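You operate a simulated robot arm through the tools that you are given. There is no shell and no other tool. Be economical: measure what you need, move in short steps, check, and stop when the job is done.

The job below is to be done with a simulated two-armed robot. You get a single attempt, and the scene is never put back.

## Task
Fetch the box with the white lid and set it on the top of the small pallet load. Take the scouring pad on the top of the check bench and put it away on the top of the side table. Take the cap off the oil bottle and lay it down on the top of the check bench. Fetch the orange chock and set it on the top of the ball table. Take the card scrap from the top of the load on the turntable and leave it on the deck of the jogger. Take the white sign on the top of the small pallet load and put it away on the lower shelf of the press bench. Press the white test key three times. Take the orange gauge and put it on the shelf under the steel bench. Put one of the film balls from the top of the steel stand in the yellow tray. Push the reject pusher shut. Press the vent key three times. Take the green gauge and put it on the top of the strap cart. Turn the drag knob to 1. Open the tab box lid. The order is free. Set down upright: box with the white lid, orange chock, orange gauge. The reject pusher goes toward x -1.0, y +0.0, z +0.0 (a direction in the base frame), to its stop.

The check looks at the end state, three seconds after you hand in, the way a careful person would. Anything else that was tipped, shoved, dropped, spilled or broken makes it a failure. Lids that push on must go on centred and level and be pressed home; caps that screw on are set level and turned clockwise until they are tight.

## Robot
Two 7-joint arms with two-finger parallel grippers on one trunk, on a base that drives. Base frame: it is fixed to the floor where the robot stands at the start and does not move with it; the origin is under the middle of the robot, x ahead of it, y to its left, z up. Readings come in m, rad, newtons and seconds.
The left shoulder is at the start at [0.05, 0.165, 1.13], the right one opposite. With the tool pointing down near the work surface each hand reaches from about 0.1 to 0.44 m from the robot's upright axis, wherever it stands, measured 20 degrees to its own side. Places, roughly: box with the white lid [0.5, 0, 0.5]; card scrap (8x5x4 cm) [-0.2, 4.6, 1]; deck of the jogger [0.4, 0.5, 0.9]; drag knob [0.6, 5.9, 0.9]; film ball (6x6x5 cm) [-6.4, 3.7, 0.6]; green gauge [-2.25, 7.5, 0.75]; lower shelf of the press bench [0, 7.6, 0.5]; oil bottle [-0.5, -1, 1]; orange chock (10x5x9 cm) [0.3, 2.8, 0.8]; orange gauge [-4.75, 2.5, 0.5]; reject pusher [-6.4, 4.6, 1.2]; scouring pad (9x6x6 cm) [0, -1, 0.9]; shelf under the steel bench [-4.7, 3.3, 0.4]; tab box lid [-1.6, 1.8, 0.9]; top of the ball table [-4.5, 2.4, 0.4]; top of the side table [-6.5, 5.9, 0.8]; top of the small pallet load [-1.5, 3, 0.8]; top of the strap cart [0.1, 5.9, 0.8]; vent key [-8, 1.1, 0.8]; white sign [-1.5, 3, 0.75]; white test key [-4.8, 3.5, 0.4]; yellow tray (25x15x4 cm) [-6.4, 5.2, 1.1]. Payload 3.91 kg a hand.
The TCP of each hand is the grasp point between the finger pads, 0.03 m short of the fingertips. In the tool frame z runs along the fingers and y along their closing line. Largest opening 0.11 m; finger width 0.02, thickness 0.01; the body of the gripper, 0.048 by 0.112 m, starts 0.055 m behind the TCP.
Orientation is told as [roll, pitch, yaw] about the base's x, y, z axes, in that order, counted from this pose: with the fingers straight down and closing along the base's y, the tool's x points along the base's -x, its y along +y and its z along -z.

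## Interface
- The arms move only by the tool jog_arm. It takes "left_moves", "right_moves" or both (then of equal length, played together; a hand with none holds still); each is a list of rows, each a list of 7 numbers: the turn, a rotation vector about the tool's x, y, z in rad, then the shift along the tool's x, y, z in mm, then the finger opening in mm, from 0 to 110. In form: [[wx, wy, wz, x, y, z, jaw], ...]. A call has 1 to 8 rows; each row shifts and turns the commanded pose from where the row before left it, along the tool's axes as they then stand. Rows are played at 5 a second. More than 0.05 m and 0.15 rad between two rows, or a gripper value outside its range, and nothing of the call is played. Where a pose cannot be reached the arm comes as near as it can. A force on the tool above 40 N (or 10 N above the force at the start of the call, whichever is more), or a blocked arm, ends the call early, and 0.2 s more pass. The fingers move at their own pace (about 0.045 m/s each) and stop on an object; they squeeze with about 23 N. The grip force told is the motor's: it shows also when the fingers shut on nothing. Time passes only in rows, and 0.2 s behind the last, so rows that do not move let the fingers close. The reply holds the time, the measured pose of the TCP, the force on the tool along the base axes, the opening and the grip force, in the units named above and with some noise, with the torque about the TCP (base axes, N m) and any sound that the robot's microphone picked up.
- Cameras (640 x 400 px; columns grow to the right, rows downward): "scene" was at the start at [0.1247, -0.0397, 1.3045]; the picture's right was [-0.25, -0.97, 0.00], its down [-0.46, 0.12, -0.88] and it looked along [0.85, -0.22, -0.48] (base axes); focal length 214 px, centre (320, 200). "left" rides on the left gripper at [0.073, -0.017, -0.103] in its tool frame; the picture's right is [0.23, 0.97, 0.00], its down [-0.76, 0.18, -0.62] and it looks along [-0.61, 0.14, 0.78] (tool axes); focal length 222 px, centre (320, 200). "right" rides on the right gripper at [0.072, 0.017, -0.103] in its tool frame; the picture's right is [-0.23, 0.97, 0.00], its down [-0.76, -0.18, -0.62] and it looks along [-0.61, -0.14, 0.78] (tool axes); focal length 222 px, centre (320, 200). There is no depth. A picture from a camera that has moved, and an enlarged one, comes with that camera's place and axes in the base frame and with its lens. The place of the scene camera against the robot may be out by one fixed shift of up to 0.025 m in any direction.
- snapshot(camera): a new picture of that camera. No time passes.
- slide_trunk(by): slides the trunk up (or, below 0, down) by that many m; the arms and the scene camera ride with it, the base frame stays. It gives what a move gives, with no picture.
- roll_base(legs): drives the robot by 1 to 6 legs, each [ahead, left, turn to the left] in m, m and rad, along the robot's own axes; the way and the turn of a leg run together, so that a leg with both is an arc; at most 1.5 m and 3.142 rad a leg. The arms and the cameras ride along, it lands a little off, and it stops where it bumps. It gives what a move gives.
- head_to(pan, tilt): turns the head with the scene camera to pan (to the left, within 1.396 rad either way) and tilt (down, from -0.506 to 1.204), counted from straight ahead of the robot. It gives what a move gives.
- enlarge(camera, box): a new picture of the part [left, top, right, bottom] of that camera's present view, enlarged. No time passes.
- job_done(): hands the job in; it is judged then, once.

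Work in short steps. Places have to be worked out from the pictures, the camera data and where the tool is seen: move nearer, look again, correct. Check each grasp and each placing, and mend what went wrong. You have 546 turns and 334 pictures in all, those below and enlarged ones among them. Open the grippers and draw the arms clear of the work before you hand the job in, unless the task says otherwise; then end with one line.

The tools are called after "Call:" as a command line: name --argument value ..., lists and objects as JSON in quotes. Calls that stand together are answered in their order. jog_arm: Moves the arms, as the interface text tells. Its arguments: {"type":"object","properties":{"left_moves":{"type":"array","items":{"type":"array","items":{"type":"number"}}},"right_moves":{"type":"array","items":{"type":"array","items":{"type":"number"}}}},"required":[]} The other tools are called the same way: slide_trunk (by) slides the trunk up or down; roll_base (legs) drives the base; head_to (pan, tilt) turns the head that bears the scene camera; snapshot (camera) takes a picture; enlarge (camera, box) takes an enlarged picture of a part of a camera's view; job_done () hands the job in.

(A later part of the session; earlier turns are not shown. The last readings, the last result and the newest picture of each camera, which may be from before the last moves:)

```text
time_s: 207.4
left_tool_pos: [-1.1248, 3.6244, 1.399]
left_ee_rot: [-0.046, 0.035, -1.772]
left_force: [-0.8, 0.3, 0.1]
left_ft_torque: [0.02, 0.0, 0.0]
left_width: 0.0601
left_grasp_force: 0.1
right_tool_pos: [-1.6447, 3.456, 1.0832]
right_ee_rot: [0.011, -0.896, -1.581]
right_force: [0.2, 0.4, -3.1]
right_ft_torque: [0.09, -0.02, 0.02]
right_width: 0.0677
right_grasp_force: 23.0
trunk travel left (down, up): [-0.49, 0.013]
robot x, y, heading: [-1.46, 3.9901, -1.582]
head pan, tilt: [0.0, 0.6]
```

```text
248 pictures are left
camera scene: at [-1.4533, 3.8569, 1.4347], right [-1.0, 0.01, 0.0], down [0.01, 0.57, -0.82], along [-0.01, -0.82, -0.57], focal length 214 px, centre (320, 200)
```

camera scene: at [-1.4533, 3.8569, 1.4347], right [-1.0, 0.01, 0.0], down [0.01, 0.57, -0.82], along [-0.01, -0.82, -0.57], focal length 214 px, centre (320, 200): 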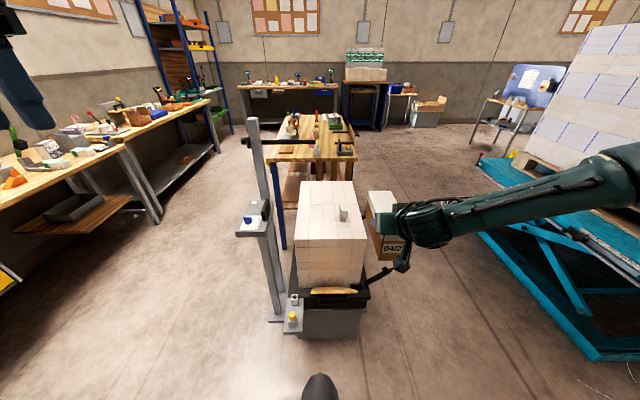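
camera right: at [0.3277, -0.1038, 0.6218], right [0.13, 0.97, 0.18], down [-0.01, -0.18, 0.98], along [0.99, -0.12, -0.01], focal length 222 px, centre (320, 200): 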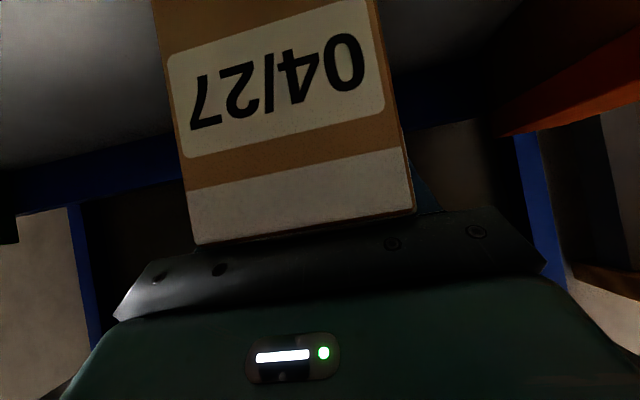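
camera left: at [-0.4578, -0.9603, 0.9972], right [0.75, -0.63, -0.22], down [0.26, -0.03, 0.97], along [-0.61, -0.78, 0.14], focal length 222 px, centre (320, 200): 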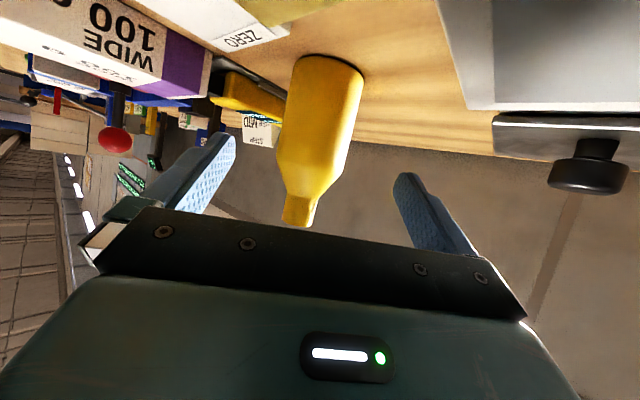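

I'll take the sign first with the empty left hand. Sidestep right and approach, then look with the left camera.

Call:
roll_base --legs '[[0.25, -0.26, 0.01]]'

Call:
slide_trunk --by -0.2

Call:
snapshot --camera "scene"

```text
time_s: 209.7
left_tool_pos: [-1.3799, 3.3814, 1.398]
left_ee_rot: [-0.046, 0.035, -1.764]
left_force: [-0.6, 0.0, -0.8]
left_ft_torque: [-0.02, -0.03, 0.0]
left_width: 0.0597
left_grasp_force: 0.0
right_tool_pos: [-1.8976, 3.2091, 1.0824]
right_ee_rot: [0.011, -0.895, -1.573]
right_force: [-0.1, -0.3, -2.3]
right_ft_torque: [0.07, -0.03, 0.03]
right_width: 0.0681
right_grasp_force: 23.1
trunk travel left (down, up): [-0.49, 0.013]
robot x, y, heading: [-1.7189, 3.7425, -1.572]
head pan, tilt: [0.0, 0.6]
```

```text
time_s: 211.9
left_tool_pos: [-1.3793, 3.3814, 1.1994]
left_ee_rot: [-0.046, 0.035, -1.765]
left_force: [-0.4, -0.1, 0.5]
left_ft_torque: [-0.03, 0.0, -0.02]
left_width: 0.06
left_grasp_force: 0.0
right_tool_pos: [-1.8974, 3.2102, 0.8836]
right_ee_rot: [0.011, -0.894, -1.572]
right_force: [0.5, 0.6, -2.6]
right_ft_torque: [0.07, 0.01, -0.01]
right_width: 0.0678
right_grasp_force: 22.9
trunk travel left (down, up): [-0.29, 0.213]
robot x, y, heading: [-1.7146, 3.7493, -1.567]
head pan, tilt: [0.0, 0.6]
```

```text
247 pictures are left
camera scene: at [-1.71, 3.6118, 1.2347], right [-1.0, 0.0, 0.0], down [0.0, 0.57, -0.82], along [0.0, -0.82, -0.57], focal length 214 px, centre (320, 200)
```

scene: 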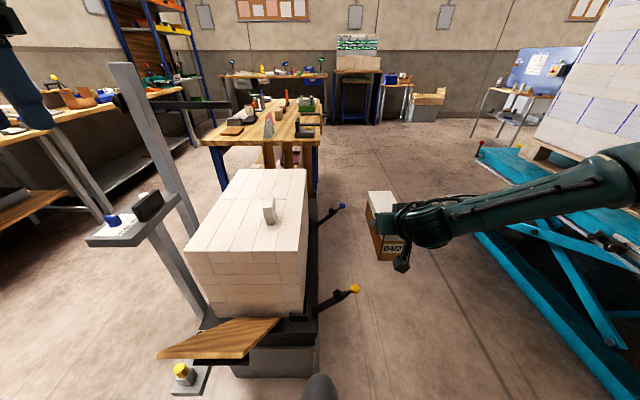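

Call:
enlarge --camera "scene" --box '[220, 170, 320, 240]'

```text
5.71 times, centred on (270, 205) of scene
camera zoom: at [-1.71, 3.6118, 1.2347], right [-1.0, 0.0, 0.0], down [0.0, 0.57, -0.82], along [0.0, -0.82, -0.57], focal length 1226 px, centre (606, 171)
```

zoom: 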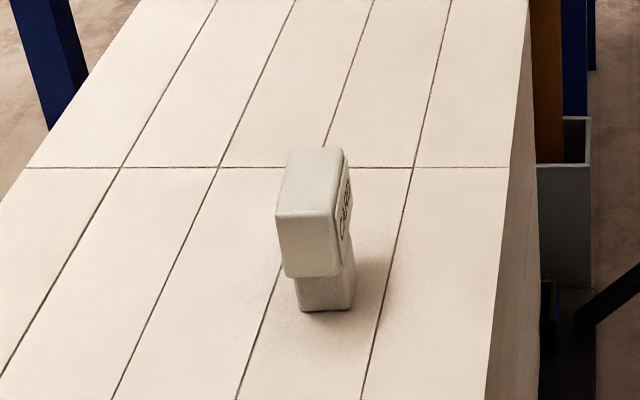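

The sign is a small block (~4×6 cm, ~8 cm tall), easy to grip across x. Re-pose the left hand like the right: forward-down pitch ~−0.9.

Call:
jog_arm --left_moves '[[0, 0, -0.1, 0, 0, 0, 80], [0, -0.03, -0.09, 0, 0, 0, 80], [0, 0, 0, -35, -30, 0, 80], [0, 0, 0, -35, -30, 10, 80], [0, -0.1, 0, -30, -30, 10, 80], [0, -0.15, 0, 0, -30, 20, 80], [0, -0.15, 0, 0, -30, 20, 80], [0, -0.15, 0, 0, 0, 20, 80]]'

Call:
jog_arm --left_moves '[[0, -0.15, 0, 0, 0, 20, 80], [0, -0.15, 0, 0, 0, 10, 80], [0, -0.05, 0, 0, 0, 0, 80]]'

```text
time_s: 213.7
left_tool_pos: [-1.532, 3.2692, 1.1232]
left_ee_rot: [-0.047, -0.54, -1.546]
left_force: [0.5, 0.1, -0.6]
left_ft_torque: [0.02, -0.03, 0.04]
left_width: 0.0798
left_grasp_force: 0.1
right_tool_pos: [-1.8973, 3.209, 0.8835]
right_ee_rot: [0.011, -0.897, -1.571]
right_force: [-0.6, 0.0, -2.6]
right_ft_torque: [0.08, 0.0, -0.01]
right_width: 0.068
right_grasp_force: 22.8
trunk travel left (down, up): [-0.29, 0.213]
robot x, y, heading: [-1.7149, 3.7464, -1.577]
head pan, tilt: [0.0, 0.6]
```

```text
time_s: 214.5
left_tool_pos: [-1.5342, 3.2501, 1.1009]
left_ee_rot: [-0.065, -0.889, -1.522]
left_force: [-0.1, 1.1, 0.0]
left_ft_torque: [-0.01, 0.01, 0.01]
left_width: 0.0797
left_grasp_force: 0.0
right_tool_pos: [-1.8986, 3.2081, 0.8851]
right_ee_rot: [0.01, -0.895, -1.57]
right_force: [0.3, 0.2, -2.9]
right_ft_torque: [0.09, 0.02, -0.01]
right_width: 0.0679
right_grasp_force: 23.3
trunk travel left (down, up): [-0.29, 0.213]
robot x, y, heading: [-1.7184, 3.7463, -1.572]
head pan, tilt: [0.0, 0.6]
```

Lower the left hand to ~0.90 and look at the sign.

Call:
jog_arm --left_moves '[[0, 0, 0, 31, 0, 25, 80], [0, 0, 0, 31, 0, 25, 80], [0, 0, 0, 31, 0, 25, 80], [0, 0, 0, 31, 0, 25, 80], [0, 0, 0, 16, 0, 12, 80]]'

Call:
snapshot --camera "left"

```text
time_s: 215.7
left_tool_pos: [-1.5401, 3.2525, 0.9206]
left_ee_rot: [-0.064, -0.887, -1.522]
left_force: [0.0, -0.2, -0.1]
left_ft_torque: [0.0, 0.0, 0.02]
left_width: 0.08
left_grasp_force: 0.0
right_tool_pos: [-1.8974, 3.209, 0.8828]
right_ee_rot: [0.012, -0.895, -1.572]
right_force: [1.2, 0.0, -2.5]
right_ft_torque: [0.09, -0.03, 0.01]
right_width: 0.0681
right_grasp_force: 23.4
trunk travel left (down, up): [-0.29, 0.213]
robot x, y, heading: [-1.7185, 3.748, -1.57]
head pan, tilt: [0.0, 0.6]
```

```text
245 pictures are left
camera left: at [-1.5566, 3.3781, 0.9316], right [0.97, 0.14, -0.21], down [0.22, 0.0, 0.98], along [0.14, -0.99, -0.03], focal length 222 px, centre (320, 200)
```

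left: 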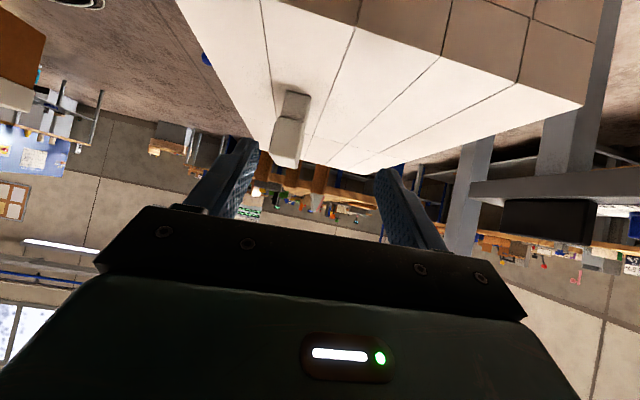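

Sign at ≈(-1.575,3.075), top ≈0.878. Drive 11 cm ahead, 3.5 cm right.

Call:
roll_base --legs '[[0.11, -0.033, 0]]'

Call:
snapshot --camera "left"

```text
time_s: 216.9
left_tool_pos: [-1.5733, 3.1398, 0.9217]
left_ee_rot: [-0.064, -0.886, -1.521]
left_force: [0.0, -0.2, -0.7]
left_ft_torque: [0.03, 0.03, 0.01]
left_width: 0.0798
left_grasp_force: 0.0
right_tool_pos: [-1.9294, 3.0968, 0.8837]
right_ee_rot: [0.012, -0.893, -1.568]
right_force: [0.7, 0.5, -2.7]
right_ft_torque: [0.11, -0.01, 0.04]
right_width: 0.0675
right_grasp_force: 23.2
trunk travel left (down, up): [-0.29, 0.213]
robot x, y, heading: [-1.753, 3.6348, -1.57]
head pan, tilt: [0.0, 0.6]
```

```text
244 pictures are left
camera left: at [-1.5887, 3.2663, 0.9319], right [0.97, 0.14, -0.21], down [0.22, 0.0, 0.98], along [0.14, -0.99, -0.03], focal length 222 px, centre (320, 200)
```

left: 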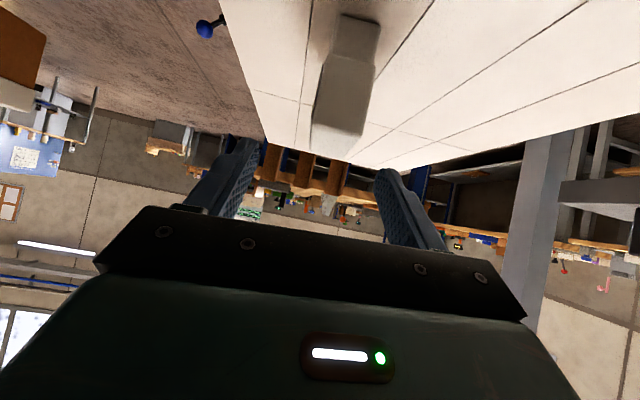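

Sign ≈(-1.562,3.08). Advance along the tool and close.

Call:
jog_arm --left_moves '[[0, 0, 0, 7, 3, 32, 80], [0, 0, 0, 7, 3, 32, 80], [0, 0, 0, 7, 2, 31, 80]]'

Call:
snapshot --camera "left"

```text
time_s: 217.7
left_tool_pos: [-1.5692, 3.0811, 0.8455]
left_ee_rot: [-0.059, -0.887, -1.522]
left_force: [0.7, -0.6, 0.3]
left_ft_torque: [0.02, 0.01, 0.02]
left_width: 0.0799
left_grasp_force: 0.1
right_tool_pos: [-1.9297, 3.0968, 0.8838]
right_ee_rot: [0.011, -0.894, -1.57]
right_force: [0.2, -0.3, -2.9]
right_ft_torque: [0.07, 0.01, 0.02]
right_width: 0.0677
right_grasp_force: 23.1
trunk travel left (down, up): [-0.29, 0.213]
robot x, y, heading: [-1.7477, 3.6376, -1.567]
head pan, tilt: [0.0, 0.6]
```

```text
243 pictures are left
camera left: at [-1.585, 3.2064, 0.8562], right [0.97, 0.14, -0.21], down [0.22, 0.0, 0.98], along [0.14, -0.99, -0.03], focal length 222 px, centre (320, 200)
```

left: 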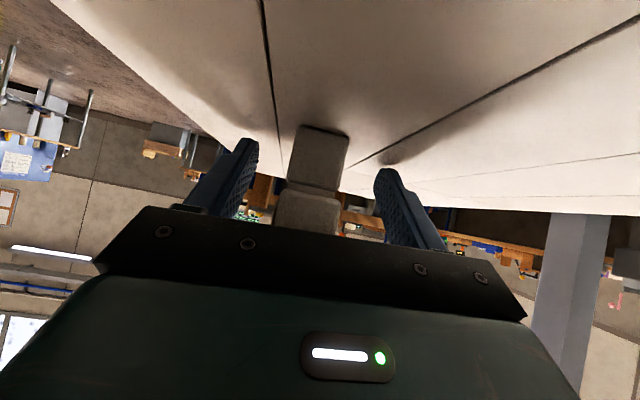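

Call:
jog_arm --left_moves '[[0, 0, 0, 0, 0, 0, 20], [0, 0, 0, 0, 0, 0, 20], [0, 0, 0, 0, 0, 0, 20], [0, 0, 0, 0, 0, 0, 20], [0, 0, 0, -12, 0, -10, 20], [0, 0, 0, -31, 0, -25, 20], [0, 0, 0, -31, 0, -25, 20]]'

Call:
snapshot --camera "left"

```text
time_s: 219.3
left_tool_pos: [-1.5632, 3.0817, 0.9415]
left_ee_rot: [-0.065, -0.886, -1.521]
left_force: [0.5, 0.1, 0.3]
left_ft_torque: [0.0, 0.0, 0.0]
left_width: 0.0277
left_grasp_force: 22.4
right_tool_pos: [-1.9286, 3.0974, 0.8841]
right_ee_rot: [0.009, -0.895, -1.569]
right_force: [0.4, -1.2, -2.7]
right_ft_torque: [0.09, 0.02, 0.04]
right_width: 0.0681
right_grasp_force: 23.0
trunk travel left (down, up): [-0.29, 0.213]
robot x, y, heading: [-1.7488, 3.6351, -1.568]
head pan, tilt: [0.0, 0.6]
```

```text
242 pictures are left
camera left: at [-1.5794, 3.2065, 0.9524], right [0.97, 0.14, -0.21], down [0.22, 0.0, 0.98], along [0.14, -0.99, -0.03], focal length 222 px, centre (320, 200)
```

left: 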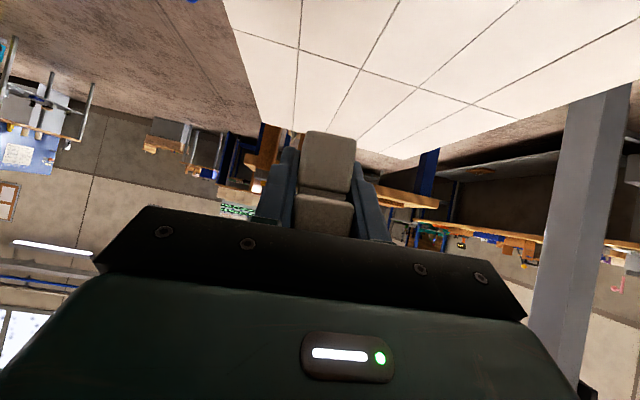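

Sign is in the left hand. Raise it above the READY panel's height, then sidestep so the right hand brings the box over the load.

Call:
jog_arm --left_moves '[[0, 0, 0, -31, 0, -25, 20], [0, 0, 0, -31, 0, -25, 20], [0, 0, 0, -31, 0, -25, 20], [0, 0, 0, -31, 0, -25, 20], [0, 0, 0, -16, 0, -12, 20], [0, 0, 0, 25, 0, -31, 20]]' --right_moves '[[0, 0, 0, -31, 0, -25, 50], [0, 0, 0, 0, 0, 0, 50], [0, 0, 0, 0, 0, 0, 50], [0, 0, 0, 0, 0, 0, 50], [0, 0, 0, 0, 0, 0, 50], [0, 0, 0, 0, 0, 0, 50]]'

Call:
roll_base --legs '[[-0.07, 0, 0], [0, 0.37, 0]]'

Call:
snapshot --camera "scene"

```text
time_s: 220.7
left_tool_pos: [-1.5575, 3.1178, 1.1203]
left_ee_rot: [-0.063, -0.888, -1.523]
left_force: [-0.1, 0.8, 0.5]
left_ft_torque: [-0.01, 0.02, 0.0]
left_width: 0.0278
left_grasp_force: 22.7
right_tool_pos: [-1.9296, 3.0967, 0.9241]
right_ee_rot: [0.009, -0.895, -1.568]
right_force: [0.2, 0.4, -2.5]
right_ft_torque: [0.08, -0.02, 0.02]
right_width: 0.0682
right_grasp_force: 22.9
trunk travel left (down, up): [-0.29, 0.213]
robot x, y, heading: [-1.7508, 3.6361, -1.566]
head pan, tilt: [0.0, 0.6]
```

```text
time_s: 223.7
left_tool_pos: [-1.1871, 3.1875, 1.1197]
left_ee_rot: [-0.063, -0.887, -1.52]
left_force: [0.3, -0.1, -0.8]
left_ft_torque: [0.01, 0.0, 0.0]
left_width: 0.0276
left_grasp_force: 22.9
right_tool_pos: [-1.5587, 3.1654, 0.9248]
right_ee_rot: [0.011, -0.893, -1.57]
right_force: [-0.8, 1.1, -3.4]
right_ft_torque: [0.09, 0.02, -0.01]
right_width: 0.068
right_grasp_force: 22.8
trunk travel left (down, up): [-0.29, 0.213]
robot x, y, heading: [-1.3779, 3.7093, -1.564]
head pan, tilt: [0.0, 0.6]
```

```text
241 pictures are left
camera scene: at [-1.3717, 3.5698, 1.2347], right [-1.0, 0.0, 0.0], down [0.0, 0.57, -0.82], along [0.0, -0.82, -0.57], focal length 214 px, centre (320, 200)
```

scene: 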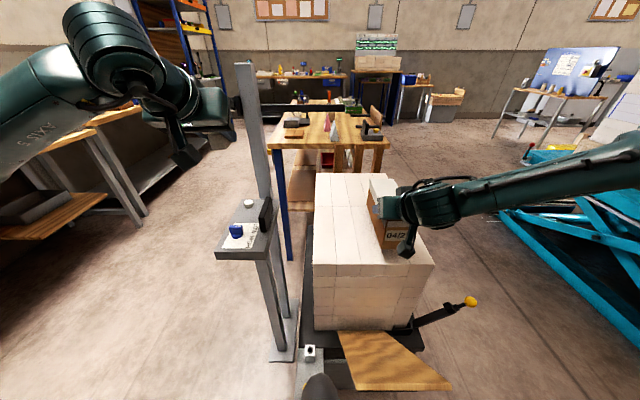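

Box is above the load. Advance 3.5 cm and lower 6 cm, then feel for contact.

Call:
jog_arm --right_moves '[[0, 0, 0, 12.5, 0, 32, 50], [0, 0, 0, 12.5, 0, 32, 50]]'

Call:
jog_arm --right_moves '[[0, 0, 0, 3.1, 0, 2.5, 50], [0, 0, 0, 3.1, 0, 2.5, 50]]'

Call:
snapshot --camera "right"

```text
time_s: 224.2
left_tool_pos: [-1.1869, 3.189, 1.1194]
left_ee_rot: [-0.06, -0.887, -1.522]
left_force: [-0.3, -0.6, -0.5]
left_ft_torque: [-0.01, 0.02, 0.02]
left_width: 0.0273
left_grasp_force: 22.9
right_tool_pos: [-1.5557, 3.1352, 0.8926]
right_ee_rot: [0.013, -0.921, -1.567]
right_force: [0.9, 7.1, 18.5]
right_ft_torque: [1.85, 0.68, -0.24]
right_width: 0.068
right_grasp_force: 22.5
trunk travel left (down, up): [-0.29, 0.213]
robot x, y, heading: [-1.3828, 3.7066, -1.568]
head pan, tilt: [0.0, 0.6]
stopped in row 2 (right hand): the force on the tool passed its limit (the readings are from after the stop); the commanded pose is now the measured one
```

```text
time_s: 224.7
left_tool_pos: [-1.189, 3.1885, 1.1187]
left_ee_rot: [-0.063, -0.886, -1.521]
left_force: [0.2, 0.1, -0.8]
left_ft_torque: [-0.02, 0.02, 0.02]
left_width: 0.0277
left_grasp_force: 23.1
right_tool_pos: [-1.5546, 3.1326, 0.8927]
right_ee_rot: [0.013, -0.933, -1.566]
right_force: [-0.2, 3.2, 16.8]
right_ft_torque: [1.45, 0.58, -0.11]
right_width: 0.0677
right_grasp_force: 23.8
trunk travel left (down, up): [-0.29, 0.213]
robot x, y, heading: [-1.3815, 3.7017, -1.568]
head pan, tilt: [0.0, 0.6]
stopped in row 2 (right hand): the force on the tool passed its limit (the readings are from after the stop); the commanded pose is now the measured one
```

```text
240 pictures are left
camera right: at [-1.5399, 3.2592, 0.8957], right [0.97, -0.12, 0.19], down [-0.19, 0.05, 0.98], along [-0.13, -0.99, 0.02], focal length 222 px, centre (320, 200)
```

right: 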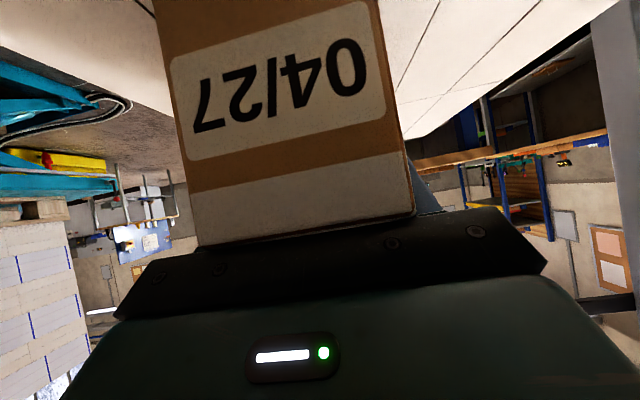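

Contact earlier than expected, near the box's front bottom edge. Look closely from the head.

Call:
enlarge --camera "scene" --box '[300, 150, 460, 290]'

```text
2.86 times, centred on (380, 220) of scene
camera zoom: at [-1.3718, 3.5714, 1.2347], right [-1.0, 0.0, 0.0], down [0.0, 0.56, -0.83], along [0.0, -0.83, -0.56], focal length 613 px, centre (149, 143)
```

zoom: 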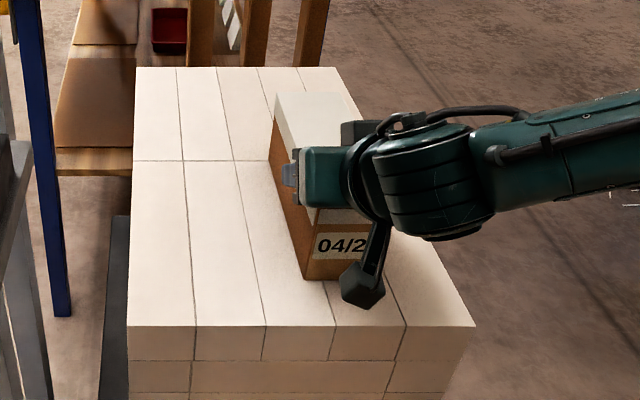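

Geometry shows the box is level with its bottom on the load. Ease off and release.

Call:
jog_arm --right_moves '[[0, 0, 0, -1.5, 0, -1.2, 50], [0, 0, 0, 0, 0, 0, 75], [0, 0, 0, 0, 0, 0, 100], [0, 0, 0, 0, 0, 0, 100]]'

Call:
snapshot --camera "right"

```text
time_s: 225.7
left_tool_pos: [-1.1875, 3.189, 1.1185]
left_ee_rot: [-0.064, -0.886, -1.522]
left_force: [-0.5, 0.8, -0.6]
left_ft_torque: [-0.03, 0.0, -0.02]
left_width: 0.0275
left_grasp_force: 23.2
right_tool_pos: [-1.5547, 3.133, 0.8918]
right_ee_rot: [0.013, -0.93, -1.566]
right_force: [3.3, -3.6, 15.5]
right_ft_torque: [0.98, 0.38, -0.1]
right_width: 0.0997
right_grasp_force: 0.1
trunk travel left (down, up): [-0.29, 0.213]
robot x, y, heading: [-1.3767, 3.7011, -1.567]
head pan, tilt: [0.0, 0.6]
```

```text
238 pictures are left
camera right: at [-1.54, 3.2594, 0.896], right [0.97, -0.12, 0.19], down [-0.19, 0.04, 0.98], along [-0.13, -0.99, 0.02], focal length 222 px, centre (320, 200)
```

right: 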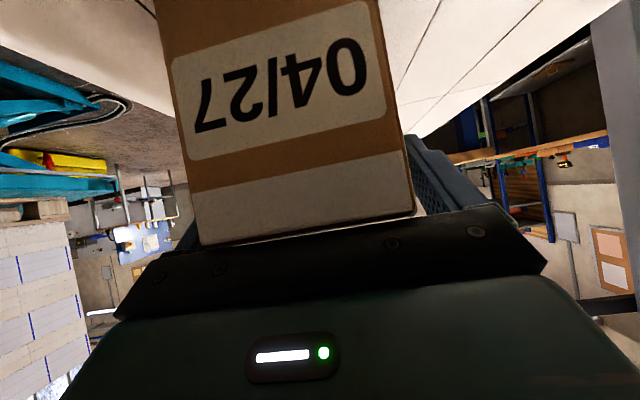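

Box stands; the palm is touching the lid. Lift straight up then withdraw.

Call:
jog_arm --right_moves '[[0, 0, 0, -8, 0, -6, 100], [0, 0, 0, -20, 0, -16, 100], [0, 0, 0, -31, 0, -25, 100], [0, 0, 0, -31, 0, -25, 100], [0, 0, 0, 10, 0, -40, 100]]'

Call:
roll_base --legs '[[-0.25, 0, 0]]'

Call:
snapshot --camera "scene"

```text
time_s: 226.9
left_tool_pos: [-1.1877, 3.1883, 1.1198]
left_ee_rot: [-0.061, -0.887, -1.521]
left_force: [0.3, 0.0, -1.5]
left_ft_torque: [0.01, 0.02, 0.02]
left_width: 0.0274
left_grasp_force: 23.2
right_tool_pos: [-1.5552, 3.1763, 1.0239]
right_ee_rot: [0.011, -0.926, -1.568]
right_force: [-0.1, 0.5, 1.2]
right_ft_torque: [0.01, 0.01, -0.01]
right_width: 0.1
right_grasp_force: 0.0
trunk travel left (down, up): [-0.29, 0.213]
robot x, y, heading: [-1.3772, 3.7042, -1.575]
head pan, tilt: [0.0, 0.6]
```

```text
time_s: 228.8
left_tool_pos: [-1.1893, 3.436, 1.1188]
left_ee_rot: [-0.059, -0.887, -1.522]
left_force: [-0.3, -0.4, -0.1]
left_ft_torque: [0.05, -0.02, 0.02]
left_width: 0.0273
left_grasp_force: 23.3
right_tool_pos: [-1.5571, 3.423, 1.0243]
right_ee_rot: [0.013, -0.928, -1.566]
right_force: [-0.3, -0.2, 0.4]
right_ft_torque: [0.0, -0.01, 0.02]
right_width: 0.1
right_grasp_force: 0.1
trunk travel left (down, up): [-0.29, 0.213]
robot x, y, heading: [-1.3783, 3.9529, -1.571]
head pan, tilt: [0.0, 0.6]
```

```text
237 pictures are left
camera scene: at [-1.3724, 3.8184, 1.2348], right [-1.0, 0.0, 0.0], down [0.0, 0.56, -0.83], along [0.0, -0.83, -0.56], focal length 214 px, centre (320, 200)
```

scene: 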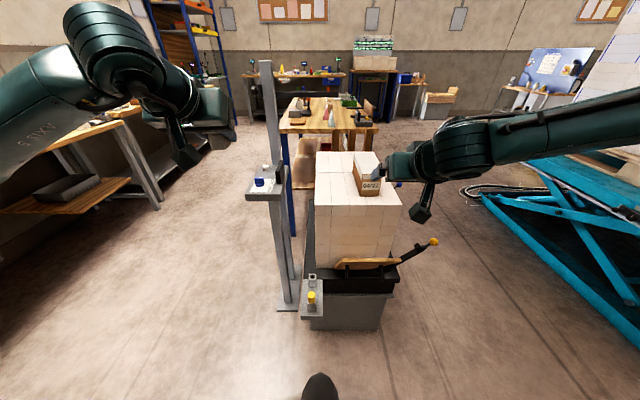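

Box is placed upright. Next the card scrap: back up, turn to face the turntable (+x), and look.

Call:
roll_base --legs '[[-0.65, 0, 0], [0, 0, 1.57]]'

Call:
slide_trunk --by 0.19

Call:
snapshot --camera "scene"

```text
time_s: 236.1
left_tool_pos: [-0.848, 4.7671, 1.1185]
left_ee_rot: [-0.062, -0.884, 0.002]
left_force: [-0.1, -0.2, -0.2]
left_ft_torque: [0.01, 0.01, -0.01]
left_width: 0.0275
left_grasp_force: 23.1
right_tool_pos: [-0.8526, 4.3989, 1.024]
right_ee_rot: [0.013, -0.928, -0.045]
right_force: [-0.1, -0.4, 0.3]
right_ft_torque: [-0.01, 0.02, 0.0]
right_width: 0.1001
right_grasp_force: 0.1
trunk travel left (down, up): [-0.29, 0.213]
robot x, y, heading: [-1.3757, 4.6012, -0.043]
head pan, tilt: [0.0, 0.6]
```

```text
time_s: 238.2
left_tool_pos: [-0.8489, 4.7674, 1.3084]
left_ee_rot: [-0.063, -0.885, 0.002]
left_force: [-0.5, 0.3, -1.1]
left_ft_torque: [0.02, 0.01, -0.01]
left_width: 0.0277
left_grasp_force: 23.1
right_tool_pos: [-0.8531, 4.3992, 1.2128]
right_ee_rot: [0.01, -0.926, -0.043]
right_force: [-0.2, -0.6, 0.5]
right_ft_torque: [0.02, -0.01, -0.02]
right_width: 0.0999
right_grasp_force: 0.0
trunk travel left (down, up): [-0.48, 0.023]
robot x, y, heading: [-1.3742, 4.6002, -0.048]
head pan, tilt: [0.0, 0.6]
```

```text
236 pictures are left
camera scene: at [-1.2497, 4.578, 1.4246], right [-0.05, -1.0, 0.0], down [-0.56, 0.03, -0.82], along [0.82, -0.04, -0.57], focal length 214 px, centre (320, 200)
```

scene: 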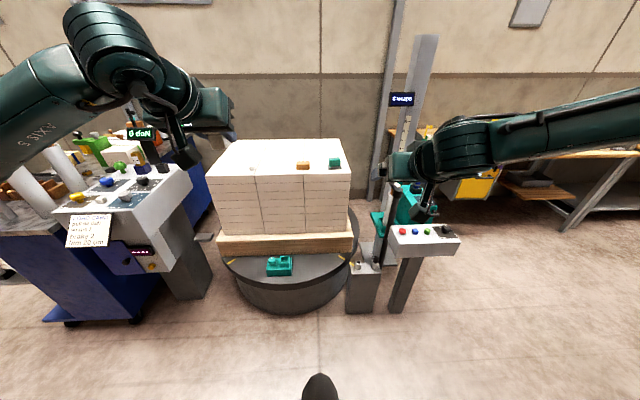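

Call:
enlarge --camera "scene" --box '[200, 120, 460, 290]'

```text
2.35 times, centred on (330, 205) of scene
camera zoom: at [-1.2497, 4.578, 1.4246], right [-0.05, -1.0, 0.0], down [-0.56, 0.03, -0.82], along [0.82, -0.04, -0.57], focal length 505 px, centre (296, 188)
```

zoom: 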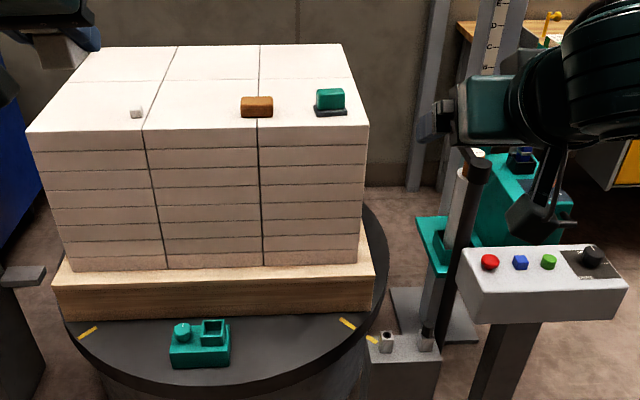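

The brown block is the card scrap. Approach so it's in line with the right hand and look with the hand camera.

Call:
roll_base --legs '[[0.0, 0.2, 0.045], [0.38, 0, 0]]'

Call:
snapshot --camera "right"

Call:
snapshot --camera "scene"

```text
time_s: 241.8
left_tool_pos: [-0.4696, 4.991, 1.3084]
left_ee_rot: [-0.062, -0.886, 0.048]
left_force: [0.8, -0.4, -0.8]
left_ft_torque: [-0.01, 0.0, 0.0]
left_width: 0.0275
left_grasp_force: 24.0
right_tool_pos: [-0.4582, 4.6219, 1.2141]
right_ee_rot: [0.012, -0.927, 0.004]
right_force: [0.2, 0.2, 0.7]
right_ft_torque: [-0.02, -0.01, 0.01]
right_width: 0.1002
right_grasp_force: 0.1
trunk travel left (down, up): [-0.48, 0.023]
robot x, y, heading: [-0.9881, 4.8002, 0.001]
head pan, tilt: [0.0, 0.6]
```

```text
234 pictures are left
camera right: at [-0.5847, 4.6384, 1.2177], right [0.12, 0.97, 0.19], down [-0.04, -0.19, 0.98], along [0.99, -0.13, 0.01], focal length 222 px, centre (320, 200)
```

right: 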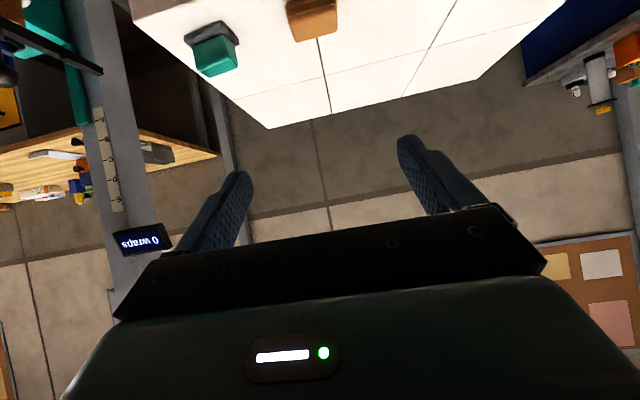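

```text
233 pictures are left
camera scene: at [-0.8625, 4.7823, 1.4246], right [0.0, -1.0, 0.0], down [-0.57, 0.0, -0.82], along [0.82, 0.0, -0.57], focal length 214 px, centre (320, 200)
```

scene: 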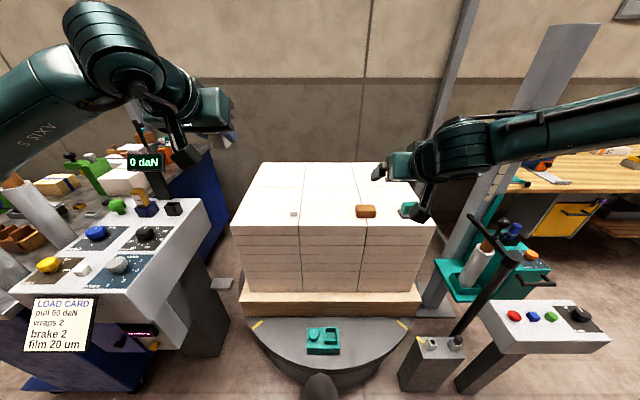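

Both views agree: scrap at (−0.225,4.63,0.94). Drive 19 cm in, trunk down 8 cm, then arm down/forward to above it.

Call:
roll_base --legs '[[0.19, 0, 0]]'

Call:
slide_trunk --by -0.08

Call:
jog_arm --right_moves '[[0, 0, 0, 24, 4, 32, 110], [0, 0, 0, 24, 4, 32, 110], [0, 0, 0, 24, 4, 32, 110]]'

Call:
snapshot --camera "right"

```text
time_s: 243.3
left_tool_pos: [-0.3252, 4.9926, 1.3078]
left_ee_rot: [-0.059, -0.884, 0.049]
left_force: [0.4, 0.6, 0.3]
left_ft_torque: [0.03, -0.01, -0.01]
left_width: 0.0277
left_grasp_force: 23.4
right_tool_pos: [-0.3129, 4.6234, 1.2143]
right_ee_rot: [0.011, -0.927, 0.006]
right_force: [-0.3, 0.4, -0.6]
right_ft_torque: [-0.01, -0.04, 0.01]
right_width: 0.0999
right_grasp_force: 0.1
trunk travel left (down, up): [-0.48, 0.023]
robot x, y, heading: [-0.8428, 4.7969, -0.001]
head pan, tilt: [0.0, 0.6]
stopped in leg 1: the robot was blocked; the commanded pose is now the measured one
```

```text
time_s: 244.4
left_tool_pos: [-0.3239, 4.9913, 1.2277]
left_ee_rot: [-0.063, -0.882, 0.049]
left_force: [-0.5, 0.2, -0.9]
left_ft_torque: [-0.01, -0.02, 0.03]
left_width: 0.0274
left_grasp_force: 22.3
right_tool_pos: [-0.3125, 4.624, 1.1339]
right_ee_rot: [0.011, -0.926, 0.005]
right_force: [0.7, 0.1, -0.4]
right_ft_torque: [0.0, -0.01, 0.01]
right_width: 0.1001
right_grasp_force: 0.0
trunk travel left (down, up): [-0.4, 0.103]
robot x, y, heading: [-0.8417, 4.7978, 0.004]
head pan, tilt: [0.0, 0.6]
```

```text
time_s: 245.2
left_tool_pos: [-0.323, 4.9931, 1.2267]
left_ee_rot: [-0.058, -0.882, 0.049]
left_force: [-0.3, -0.2, -0.6]
left_ft_torque: [-0.03, 0.02, -0.02]
left_width: 0.0276
left_grasp_force: 22.8
right_tool_pos: [-0.2773, 4.6356, 1.0183]
right_ee_rot: [0.015, -0.924, 0.001]
right_force: [-0.6, 0.6, -0.1]
right_ft_torque: [0.0, -0.02, 0.03]
right_width: 0.1098
right_grasp_force: 0.2
trunk travel left (down, up): [-0.4, 0.103]
robot x, y, heading: [-0.8422, 4.7971, 0.007]
head pan, tilt: [0.0, 0.6]
```

```text
232 pictures are left
camera right: at [-0.404, 4.6516, 1.0212], right [0.12, 0.97, 0.19], down [-0.04, -0.19, 0.98], along [0.99, -0.13, 0.01], focal length 222 px, centre (320, 200)
```

right: 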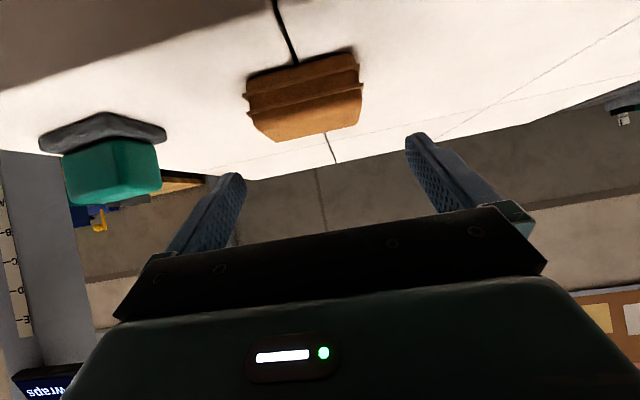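

Advance onto the scrap and grip.

Call:
jog_arm --right_moves '[[0, 0, 0, 13.5, -2, 42, 110], [0, 0, 0, 12, -2, 40, 110], [0, 0, 0, 0, 0, 0, 60], [0, 0, 0, 0, 0, 0, 60], [0, 0, 0, 0, 0, 0, 60]]'

Call:
jog_arm --right_moves '[[0, 0, 0, -16, 0, -12, 60], [0, 0, 0, -32, 0, -24, 60], [0, 0, 0, -32, 0, -24, 60]]'

Call:
snapshot --camera "right"

```text
time_s: 246.4
left_tool_pos: [-0.3232, 4.9919, 1.2267]
left_ee_rot: [-0.059, -0.883, 0.048]
left_force: [-0.2, 0.2, -0.9]
left_ft_torque: [-0.03, 0.04, -0.02]
left_width: 0.0276
left_grasp_force: 23.2
right_tool_pos: [-0.2481, 4.6051, 0.974]
right_ee_rot: [0.013, -0.926, 0.002]
right_force: [0.9, -0.3, 0.6]
right_ft_torque: [-0.01, 0.0, 0.0]
right_width: 0.0691
right_grasp_force: 22.5
right hand out of reach, approached as far as the arm can: row 1, 2
trunk travel left (down, up): [-0.4, 0.103]
robot x, y, heading: [-0.8399, 4.8006, -0.003]
head pan, tilt: [0.0, 0.6]
```

```text
time_s: 247.2
left_tool_pos: [-0.3233, 4.9919, 1.2272]
left_ee_rot: [-0.06, -0.882, 0.049]
left_force: [0.1, -0.1, -0.3]
left_ft_torque: [0.01, 0.02, 0.01]
left_width: 0.0275
left_grasp_force: 23.0
right_tool_pos: [-0.2486, 4.6075, 1.0733]
right_ee_rot: [0.009, -0.925, 0.004]
right_force: [0.1, -0.3, -0.9]
right_ft_torque: [0.01, -0.02, 0.01]
right_width: 0.0689
right_grasp_force: 22.9
trunk travel left (down, up): [-0.4, 0.103]
robot x, y, heading: [-0.8368, 4.7972, 0.003]
head pan, tilt: [0.0, 0.6]
```

```text
231 pictures are left
camera right: at [-0.3753, 4.6227, 1.0762], right [0.12, 0.97, 0.19], down [-0.04, -0.18, 0.98], along [0.99, -0.13, 0.01], focal length 222 px, centre (320, 200)
```

right: 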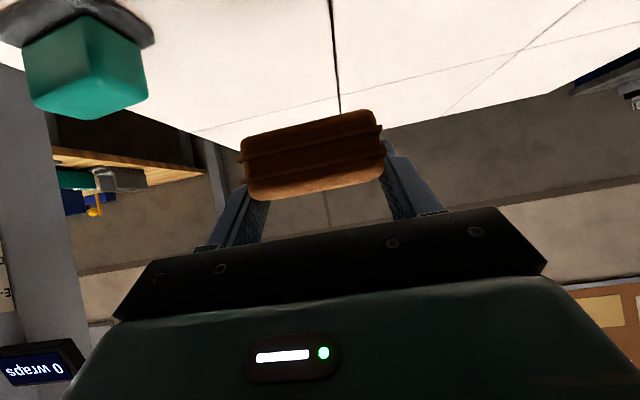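

Scrap is held. Back off, turn to +y, and look toward the press bench.

Call:
roll_base --legs '[[-0.45, 0, 0], [0, 0, 1.57]]'

Call:
slide_trunk --by 0.08

Call:
snapshot --camera "scene"

```text
time_s: 253.8
left_tool_pos: [-1.4714, 5.3239, 1.227]
left_ee_rot: [-0.058, -0.883, 1.592]
left_force: [0.3, -1.0, -1.0]
left_ft_torque: [-0.01, -0.01, 0.01]
left_width: 0.0276
left_grasp_force: 22.5
right_tool_pos: [-1.0842, 5.3873, 1.0709]
right_ee_rot: [0.01, -0.925, 1.544]
right_force: [-0.8, -0.2, -0.8]
right_ft_torque: [0.0, 0.01, 0.0]
right_width: 0.069
right_grasp_force: 22.7
trunk travel left (down, up): [-0.4, 0.103]
robot x, y, heading: [-1.2966, 4.8014, 1.541]
head pan, tilt: [0.0, 0.6]
```

```text
time_s: 254.9
left_tool_pos: [-1.4714, 5.3234, 1.3074]
left_ee_rot: [-0.06, -0.882, 1.59]
left_force: [0.3, 0.2, 0.2]
left_ft_torque: [0.01, 0.0, -0.01]
left_width: 0.0277
left_grasp_force: 23.0
right_tool_pos: [-1.0857, 5.3882, 1.151]
right_ee_rot: [0.01, -0.925, 1.544]
right_force: [0.0, 0.7, 0.0]
right_ft_torque: [0.01, -0.01, 0.01]
right_width: 0.069
right_grasp_force: 22.8
trunk travel left (down, up): [-0.48, 0.023]
robot x, y, heading: [-1.2947, 4.7975, 1.544]
head pan, tilt: [0.0, 0.6]
```

```text
230 pictures are left
camera scene: at [-1.2849, 4.901, 1.4246], right [1.0, -0.03, 0.0], down [-0.02, -0.56, -0.82], along [0.02, 0.82, -0.57], focal length 214 px, centre (320, 200)
```

scene: 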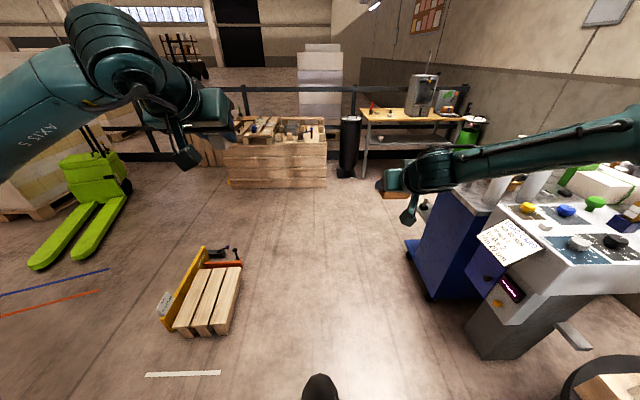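

Drive up the corridor toward the press bench.

Call:
roll_base --legs '[[0.0, -0.15, 0.03], [1.45, -0.05, 0]]'

Call:
head_to --pan -0.4 --tilt 0.6

Call:
snapshot --camera "scene"

```text
time_s: 263.1
left_tool_pos: [-1.2791, 6.7727, 1.3065]
left_ee_rot: [-0.057, -0.882, 1.61]
left_force: [0.5, 0.5, 0.3]
left_ft_torque: [0.03, 0.02, -0.02]
left_width: 0.0275
left_grasp_force: 23.1
right_tool_pos: [-0.8931, 6.8445, 1.1521]
right_ee_rot: [0.012, -0.925, 1.564]
right_force: [0.0, 0.1, -0.7]
right_ft_torque: [-0.01, 0.01, -0.01]
right_width: 0.0691
right_grasp_force: 23.1
trunk travel left (down, up): [-0.48, 0.023]
robot x, y, heading: [-1.0948, 6.2528, 1.555]
head pan, tilt: [0.0, 0.6]
```

```text
time_s: 264.0
left_tool_pos: [-1.2796, 6.772, 1.3076]
left_ee_rot: [-0.059, -0.883, 1.609]
left_force: [0.7, -0.7, -0.1]
left_ft_torque: [-0.01, -0.01, -0.01]
left_width: 0.0277
left_grasp_force: 22.6
right_tool_pos: [-0.8926, 6.8442, 1.1513]
right_ee_rot: [0.011, -0.925, 1.564]
right_force: [-1.1, -0.5, -1.0]
right_ft_torque: [0.02, -0.01, 0.01]
right_width: 0.0689
right_grasp_force: 22.8
trunk travel left (down, up): [-0.48, 0.023]
robot x, y, heading: [-1.0913, 6.251, 1.565]
head pan, tilt: [-0.4, 0.6]
```

```text
229 pictures are left
camera scene: at [-1.0502, 6.3467, 1.4247], right [0.92, -0.4, 0.0], down [-0.22, -0.52, -0.83], along [0.33, 0.76, -0.56], focal length 214 px, centre (320, 200)
```

scene: 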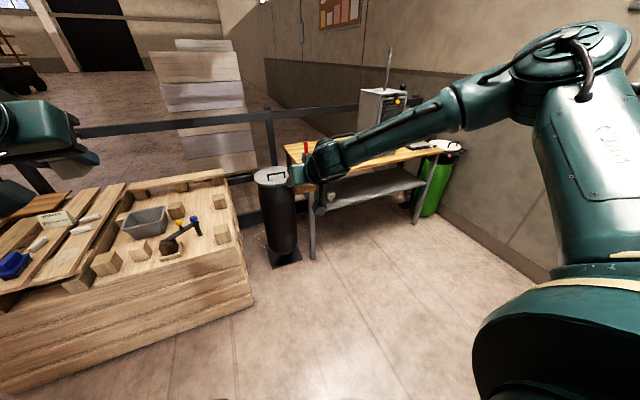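

The press bench with its grey lower shelf is at front right (shelf front y≈7.47, z≈0.5). First retract and raise the right hand so it stays above the bench top, then drive there.

Call:
jog_arm --right_moves '[[0, 0, 0, -15, 0, -42, 60], [0, 0, 0, -15, 0, -42, 60], [0, 0, 0, -15, 0, -42, 60], [0, 0, 0, -15, 0, -42, 60], [0, 0, 0, -15, 0, -42, 60], [0, 0, 0, -15, 0, -42, 60], [0, 0, 0, -15, 0, -42, 60]]'

Call:
roll_base --legs '[[0.2, -0.8, 0]]'

Call:
head_to --pan 0 --tilt 0.7

Call:
snapshot --camera "scene"

```text
time_s: 265.6
left_tool_pos: [-1.2786, 6.7719, 1.3065]
left_ee_rot: [-0.058, -0.881, 1.609]
left_force: [-0.3, -1.1, -0.7]
left_ft_torque: [0.02, -0.03, -0.04]
left_width: 0.0277
left_grasp_force: 23.1
right_tool_pos: [-0.8914, 6.6686, 1.4128]
right_ee_rot: [0.011, -0.926, 1.564]
right_force: [-0.4, -0.6, 0.4]
right_ft_torque: [-0.02, -0.02, -0.01]
right_width: 0.069
right_grasp_force: 22.8
trunk travel left (down, up): [-0.48, 0.023]
robot x, y, heading: [-1.0976, 6.252, 1.561]
head pan, tilt: [-0.4, 0.6]
```

```text
time_s: 267.9
left_tool_pos: [-0.9878, 6.8735, 1.3062]
left_ee_rot: [-0.055, -0.88, 1.625]
left_force: [0.2, 1.7, -1.4]
left_ft_torque: [-0.04, 0.02, 0.02]
left_width: 0.0276
left_grasp_force: 22.9
right_tool_pos: [-0.5959, 6.7808, 1.4112]
right_ee_rot: [0.017, -0.923, 1.582]
right_force: [0.6, 2.2, 0.0]
right_ft_torque: [0.03, 0.04, 0.02]
right_width: 0.0692
right_grasp_force: 23.4
trunk travel left (down, up): [-0.48, 0.023]
robot x, y, heading: [-0.7972, 6.3523, 1.584]
head pan, tilt: [-0.4, 0.6]
stopped in leg 1: the robot was blocked; the commanded pose is now the measured one
```

```text
time_s: 268.8
left_tool_pos: [-0.9888, 6.8694, 1.3093]
left_ee_rot: [-0.059, -0.885, 1.629]
left_force: [-0.8, -0.7, -0.3]
left_ft_torque: [-0.04, 0.01, 0.02]
left_width: 0.0276
left_grasp_force: 23.1
right_tool_pos: [-0.6009, 6.7761, 1.4137]
right_ee_rot: [0.011, -0.929, 1.588]
right_force: [-0.2, -0.8, -0.4]
right_ft_torque: [0.0, -0.01, 0.01]
right_width: 0.0688
right_grasp_force: 23.2
trunk travel left (down, up): [-0.48, 0.023]
robot x, y, heading: [-0.7921, 6.355, 1.581]
head pan, tilt: [0.0, 0.7]
```

```text
228 pictures are left
camera scene: at [-0.7858, 6.4514, 1.416], right [1.0, 0.01, 0.0], down [0.01, -0.64, -0.76], along [-0.01, 0.76, -0.64], focal length 214 px, centre (320, 200)
```

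scene: 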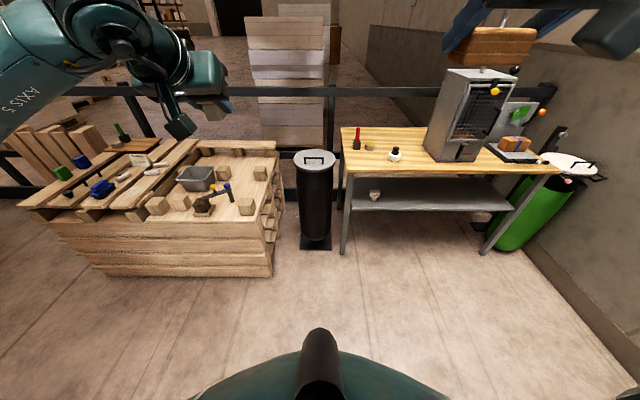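

The cart's corner is close on the right; go forward first, then sidestep right in front of the press bench.

Call:
roll_base --legs '[[0.03, 0.04, 0], [0.36, 0, -0.01], [0, -0.85, 0]]'

Call:
head_to --pan -1.3 --tilt 0.7

Call:
snapshot --camera "scene"

```text
time_s: 275.7
left_tool_pos: [-0.1816, 7.2653, 1.3088]
left_ee_rot: [-0.06, -0.884, 1.635]
left_force: [-0.2, 0.3, -1.0]
left_ft_torque: [-0.01, 0.01, 0.0]
left_width: 0.0274
left_grasp_force: 22.8
right_tool_pos: [0.2072, 7.1742, 1.4135]
right_ee_rot: [0.01, -0.93, 1.595]
right_force: [0.4, -0.2, -0.5]
right_ft_torque: [-0.01, -0.01, 0.01]
right_width: 0.069
right_grasp_force: 22.4
trunk travel left (down, up): [-0.48, 0.023]
robot x, y, heading: [0.0181, 6.7515, 1.585]
head pan, tilt: [0.0, 0.7]
```

```text
time_s: 277.2
left_tool_pos: [-0.1832, 7.2659, 1.3072]
left_ee_rot: [-0.06, -0.884, 1.637]
left_force: [-0.1, 0.9, 0.1]
left_ft_torque: [0.01, 0.01, -0.01]
left_width: 0.0278
left_grasp_force: 22.5
right_tool_pos: [0.2068, 7.1742, 1.4139]
right_ee_rot: [0.009, -0.929, 1.594]
right_force: [0.2, 0.2, -0.4]
right_ft_torque: [0.01, -0.04, 0.0]
right_width: 0.069
right_grasp_force: 22.8
trunk travel left (down, up): [-0.48, 0.023]
robot x, y, heading: [0.0166, 6.7507, 1.589]
head pan, tilt: [-1.3, 0.7]
```

```text
227 pictures are left
camera scene: at [0.1057, 6.7883, 1.4161], right [0.28, -0.96, 0.0], down [-0.62, -0.18, -0.76], along [0.73, 0.22, -0.64], focal length 214 px, centre (320, 200)
```

scene: 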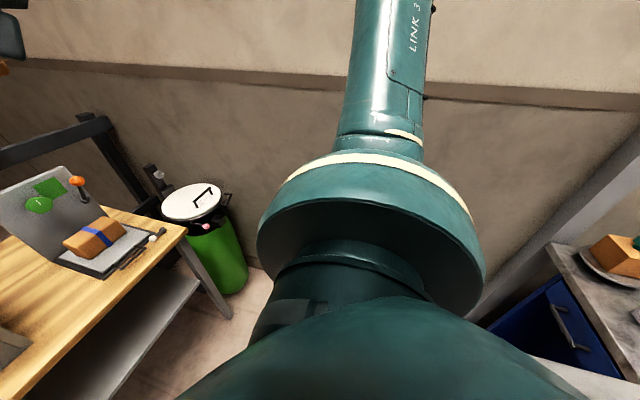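

Lower the trunk 0.45 m and bring the left hand down to shelf height in front of the bench.

Call:
head_to --pan 0 --tilt 0.7

Call:
slide_trunk --by -0.45

Call:
jog_arm --left_moves '[[0, 0, 0, 31, 0, 25, 20], [0, 0, 0, 31, 0, 25, 20], [0, 0, 0, 31, 0, 25, 20], [0, 0, 0, 31, 0, 25, 20], [0, 0, 0, 31, 0, 25, 20], [0, 0, 0, 28, 0, 22, 20]]'

Call:
snapshot --camera "scene"

Call:
snapshot --camera "left"

```text
time_s: 278.7
left_tool_pos: [-0.1828, 7.2658, 1.3077]
left_ee_rot: [-0.061, -0.886, 1.635]
left_force: [0.4, 0.4, -0.8]
left_ft_torque: [-0.03, 0.02, 0.01]
left_width: 0.0278
left_grasp_force: 23.0
right_tool_pos: [0.2073, 7.1745, 1.414]
right_ee_rot: [0.009, -0.929, 1.592]
right_force: [-1.1, -0.8, -1.2]
right_ft_torque: [0.0, 0.0, 0.03]
right_width: 0.0692
right_grasp_force: 22.7
trunk travel left (down, up): [-0.48, 0.023]
robot x, y, heading: [0.0181, 6.7515, 1.586]
head pan, tilt: [0.0, 0.7]
```

```text
refused: -0.45 is not a number from -0.4 to 0.4
```

```text
time_s: 280.1
left_tool_pos: [-0.1735, 7.266, 1.0741]
left_ee_rot: [-0.06, -0.886, 1.634]
left_force: [-0.7, -0.3, -0.5]
left_ft_torque: [0.01, 0.0, -0.01]
left_width: 0.0276
left_grasp_force: 22.7
right_tool_pos: [0.2062, 7.1741, 1.413]
right_ee_rot: [0.01, -0.928, 1.595]
right_force: [-0.5, -0.4, 0.5]
right_ft_torque: [0.04, 0.01, 0.0]
right_width: 0.0694
right_grasp_force: 23.5
trunk travel left (down, up): [-0.48, 0.023]
robot x, y, heading: [0.0166, 6.7539, 1.587]
head pan, tilt: [0.0, 0.7]
```

```text
226 pictures are left
camera scene: at [0.0227, 6.8492, 1.4161], right [1.0, 0.02, 0.0], down [0.01, -0.64, -0.76], along [-0.01, 0.76, -0.64], focal length 214 px, centre (320, 200)
```

scene: 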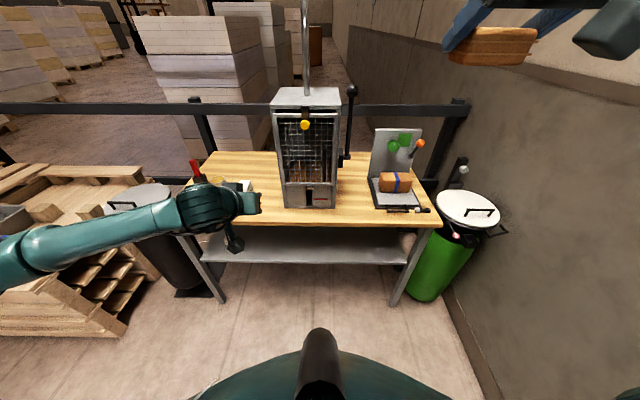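

```text
225 pictures are left
camera left: at [-0.1545, 7.1395, 1.0843], right [-0.96, -0.16, -0.21], down [-0.22, -0.01, 0.98], along [-0.16, 0.99, -0.03], focal length 222 px, centre (320, 200)
```

left: 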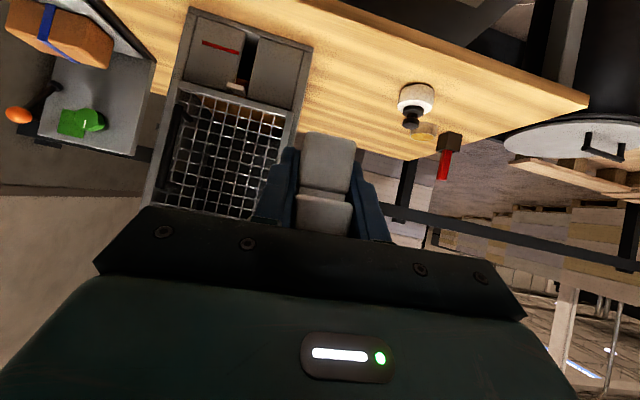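

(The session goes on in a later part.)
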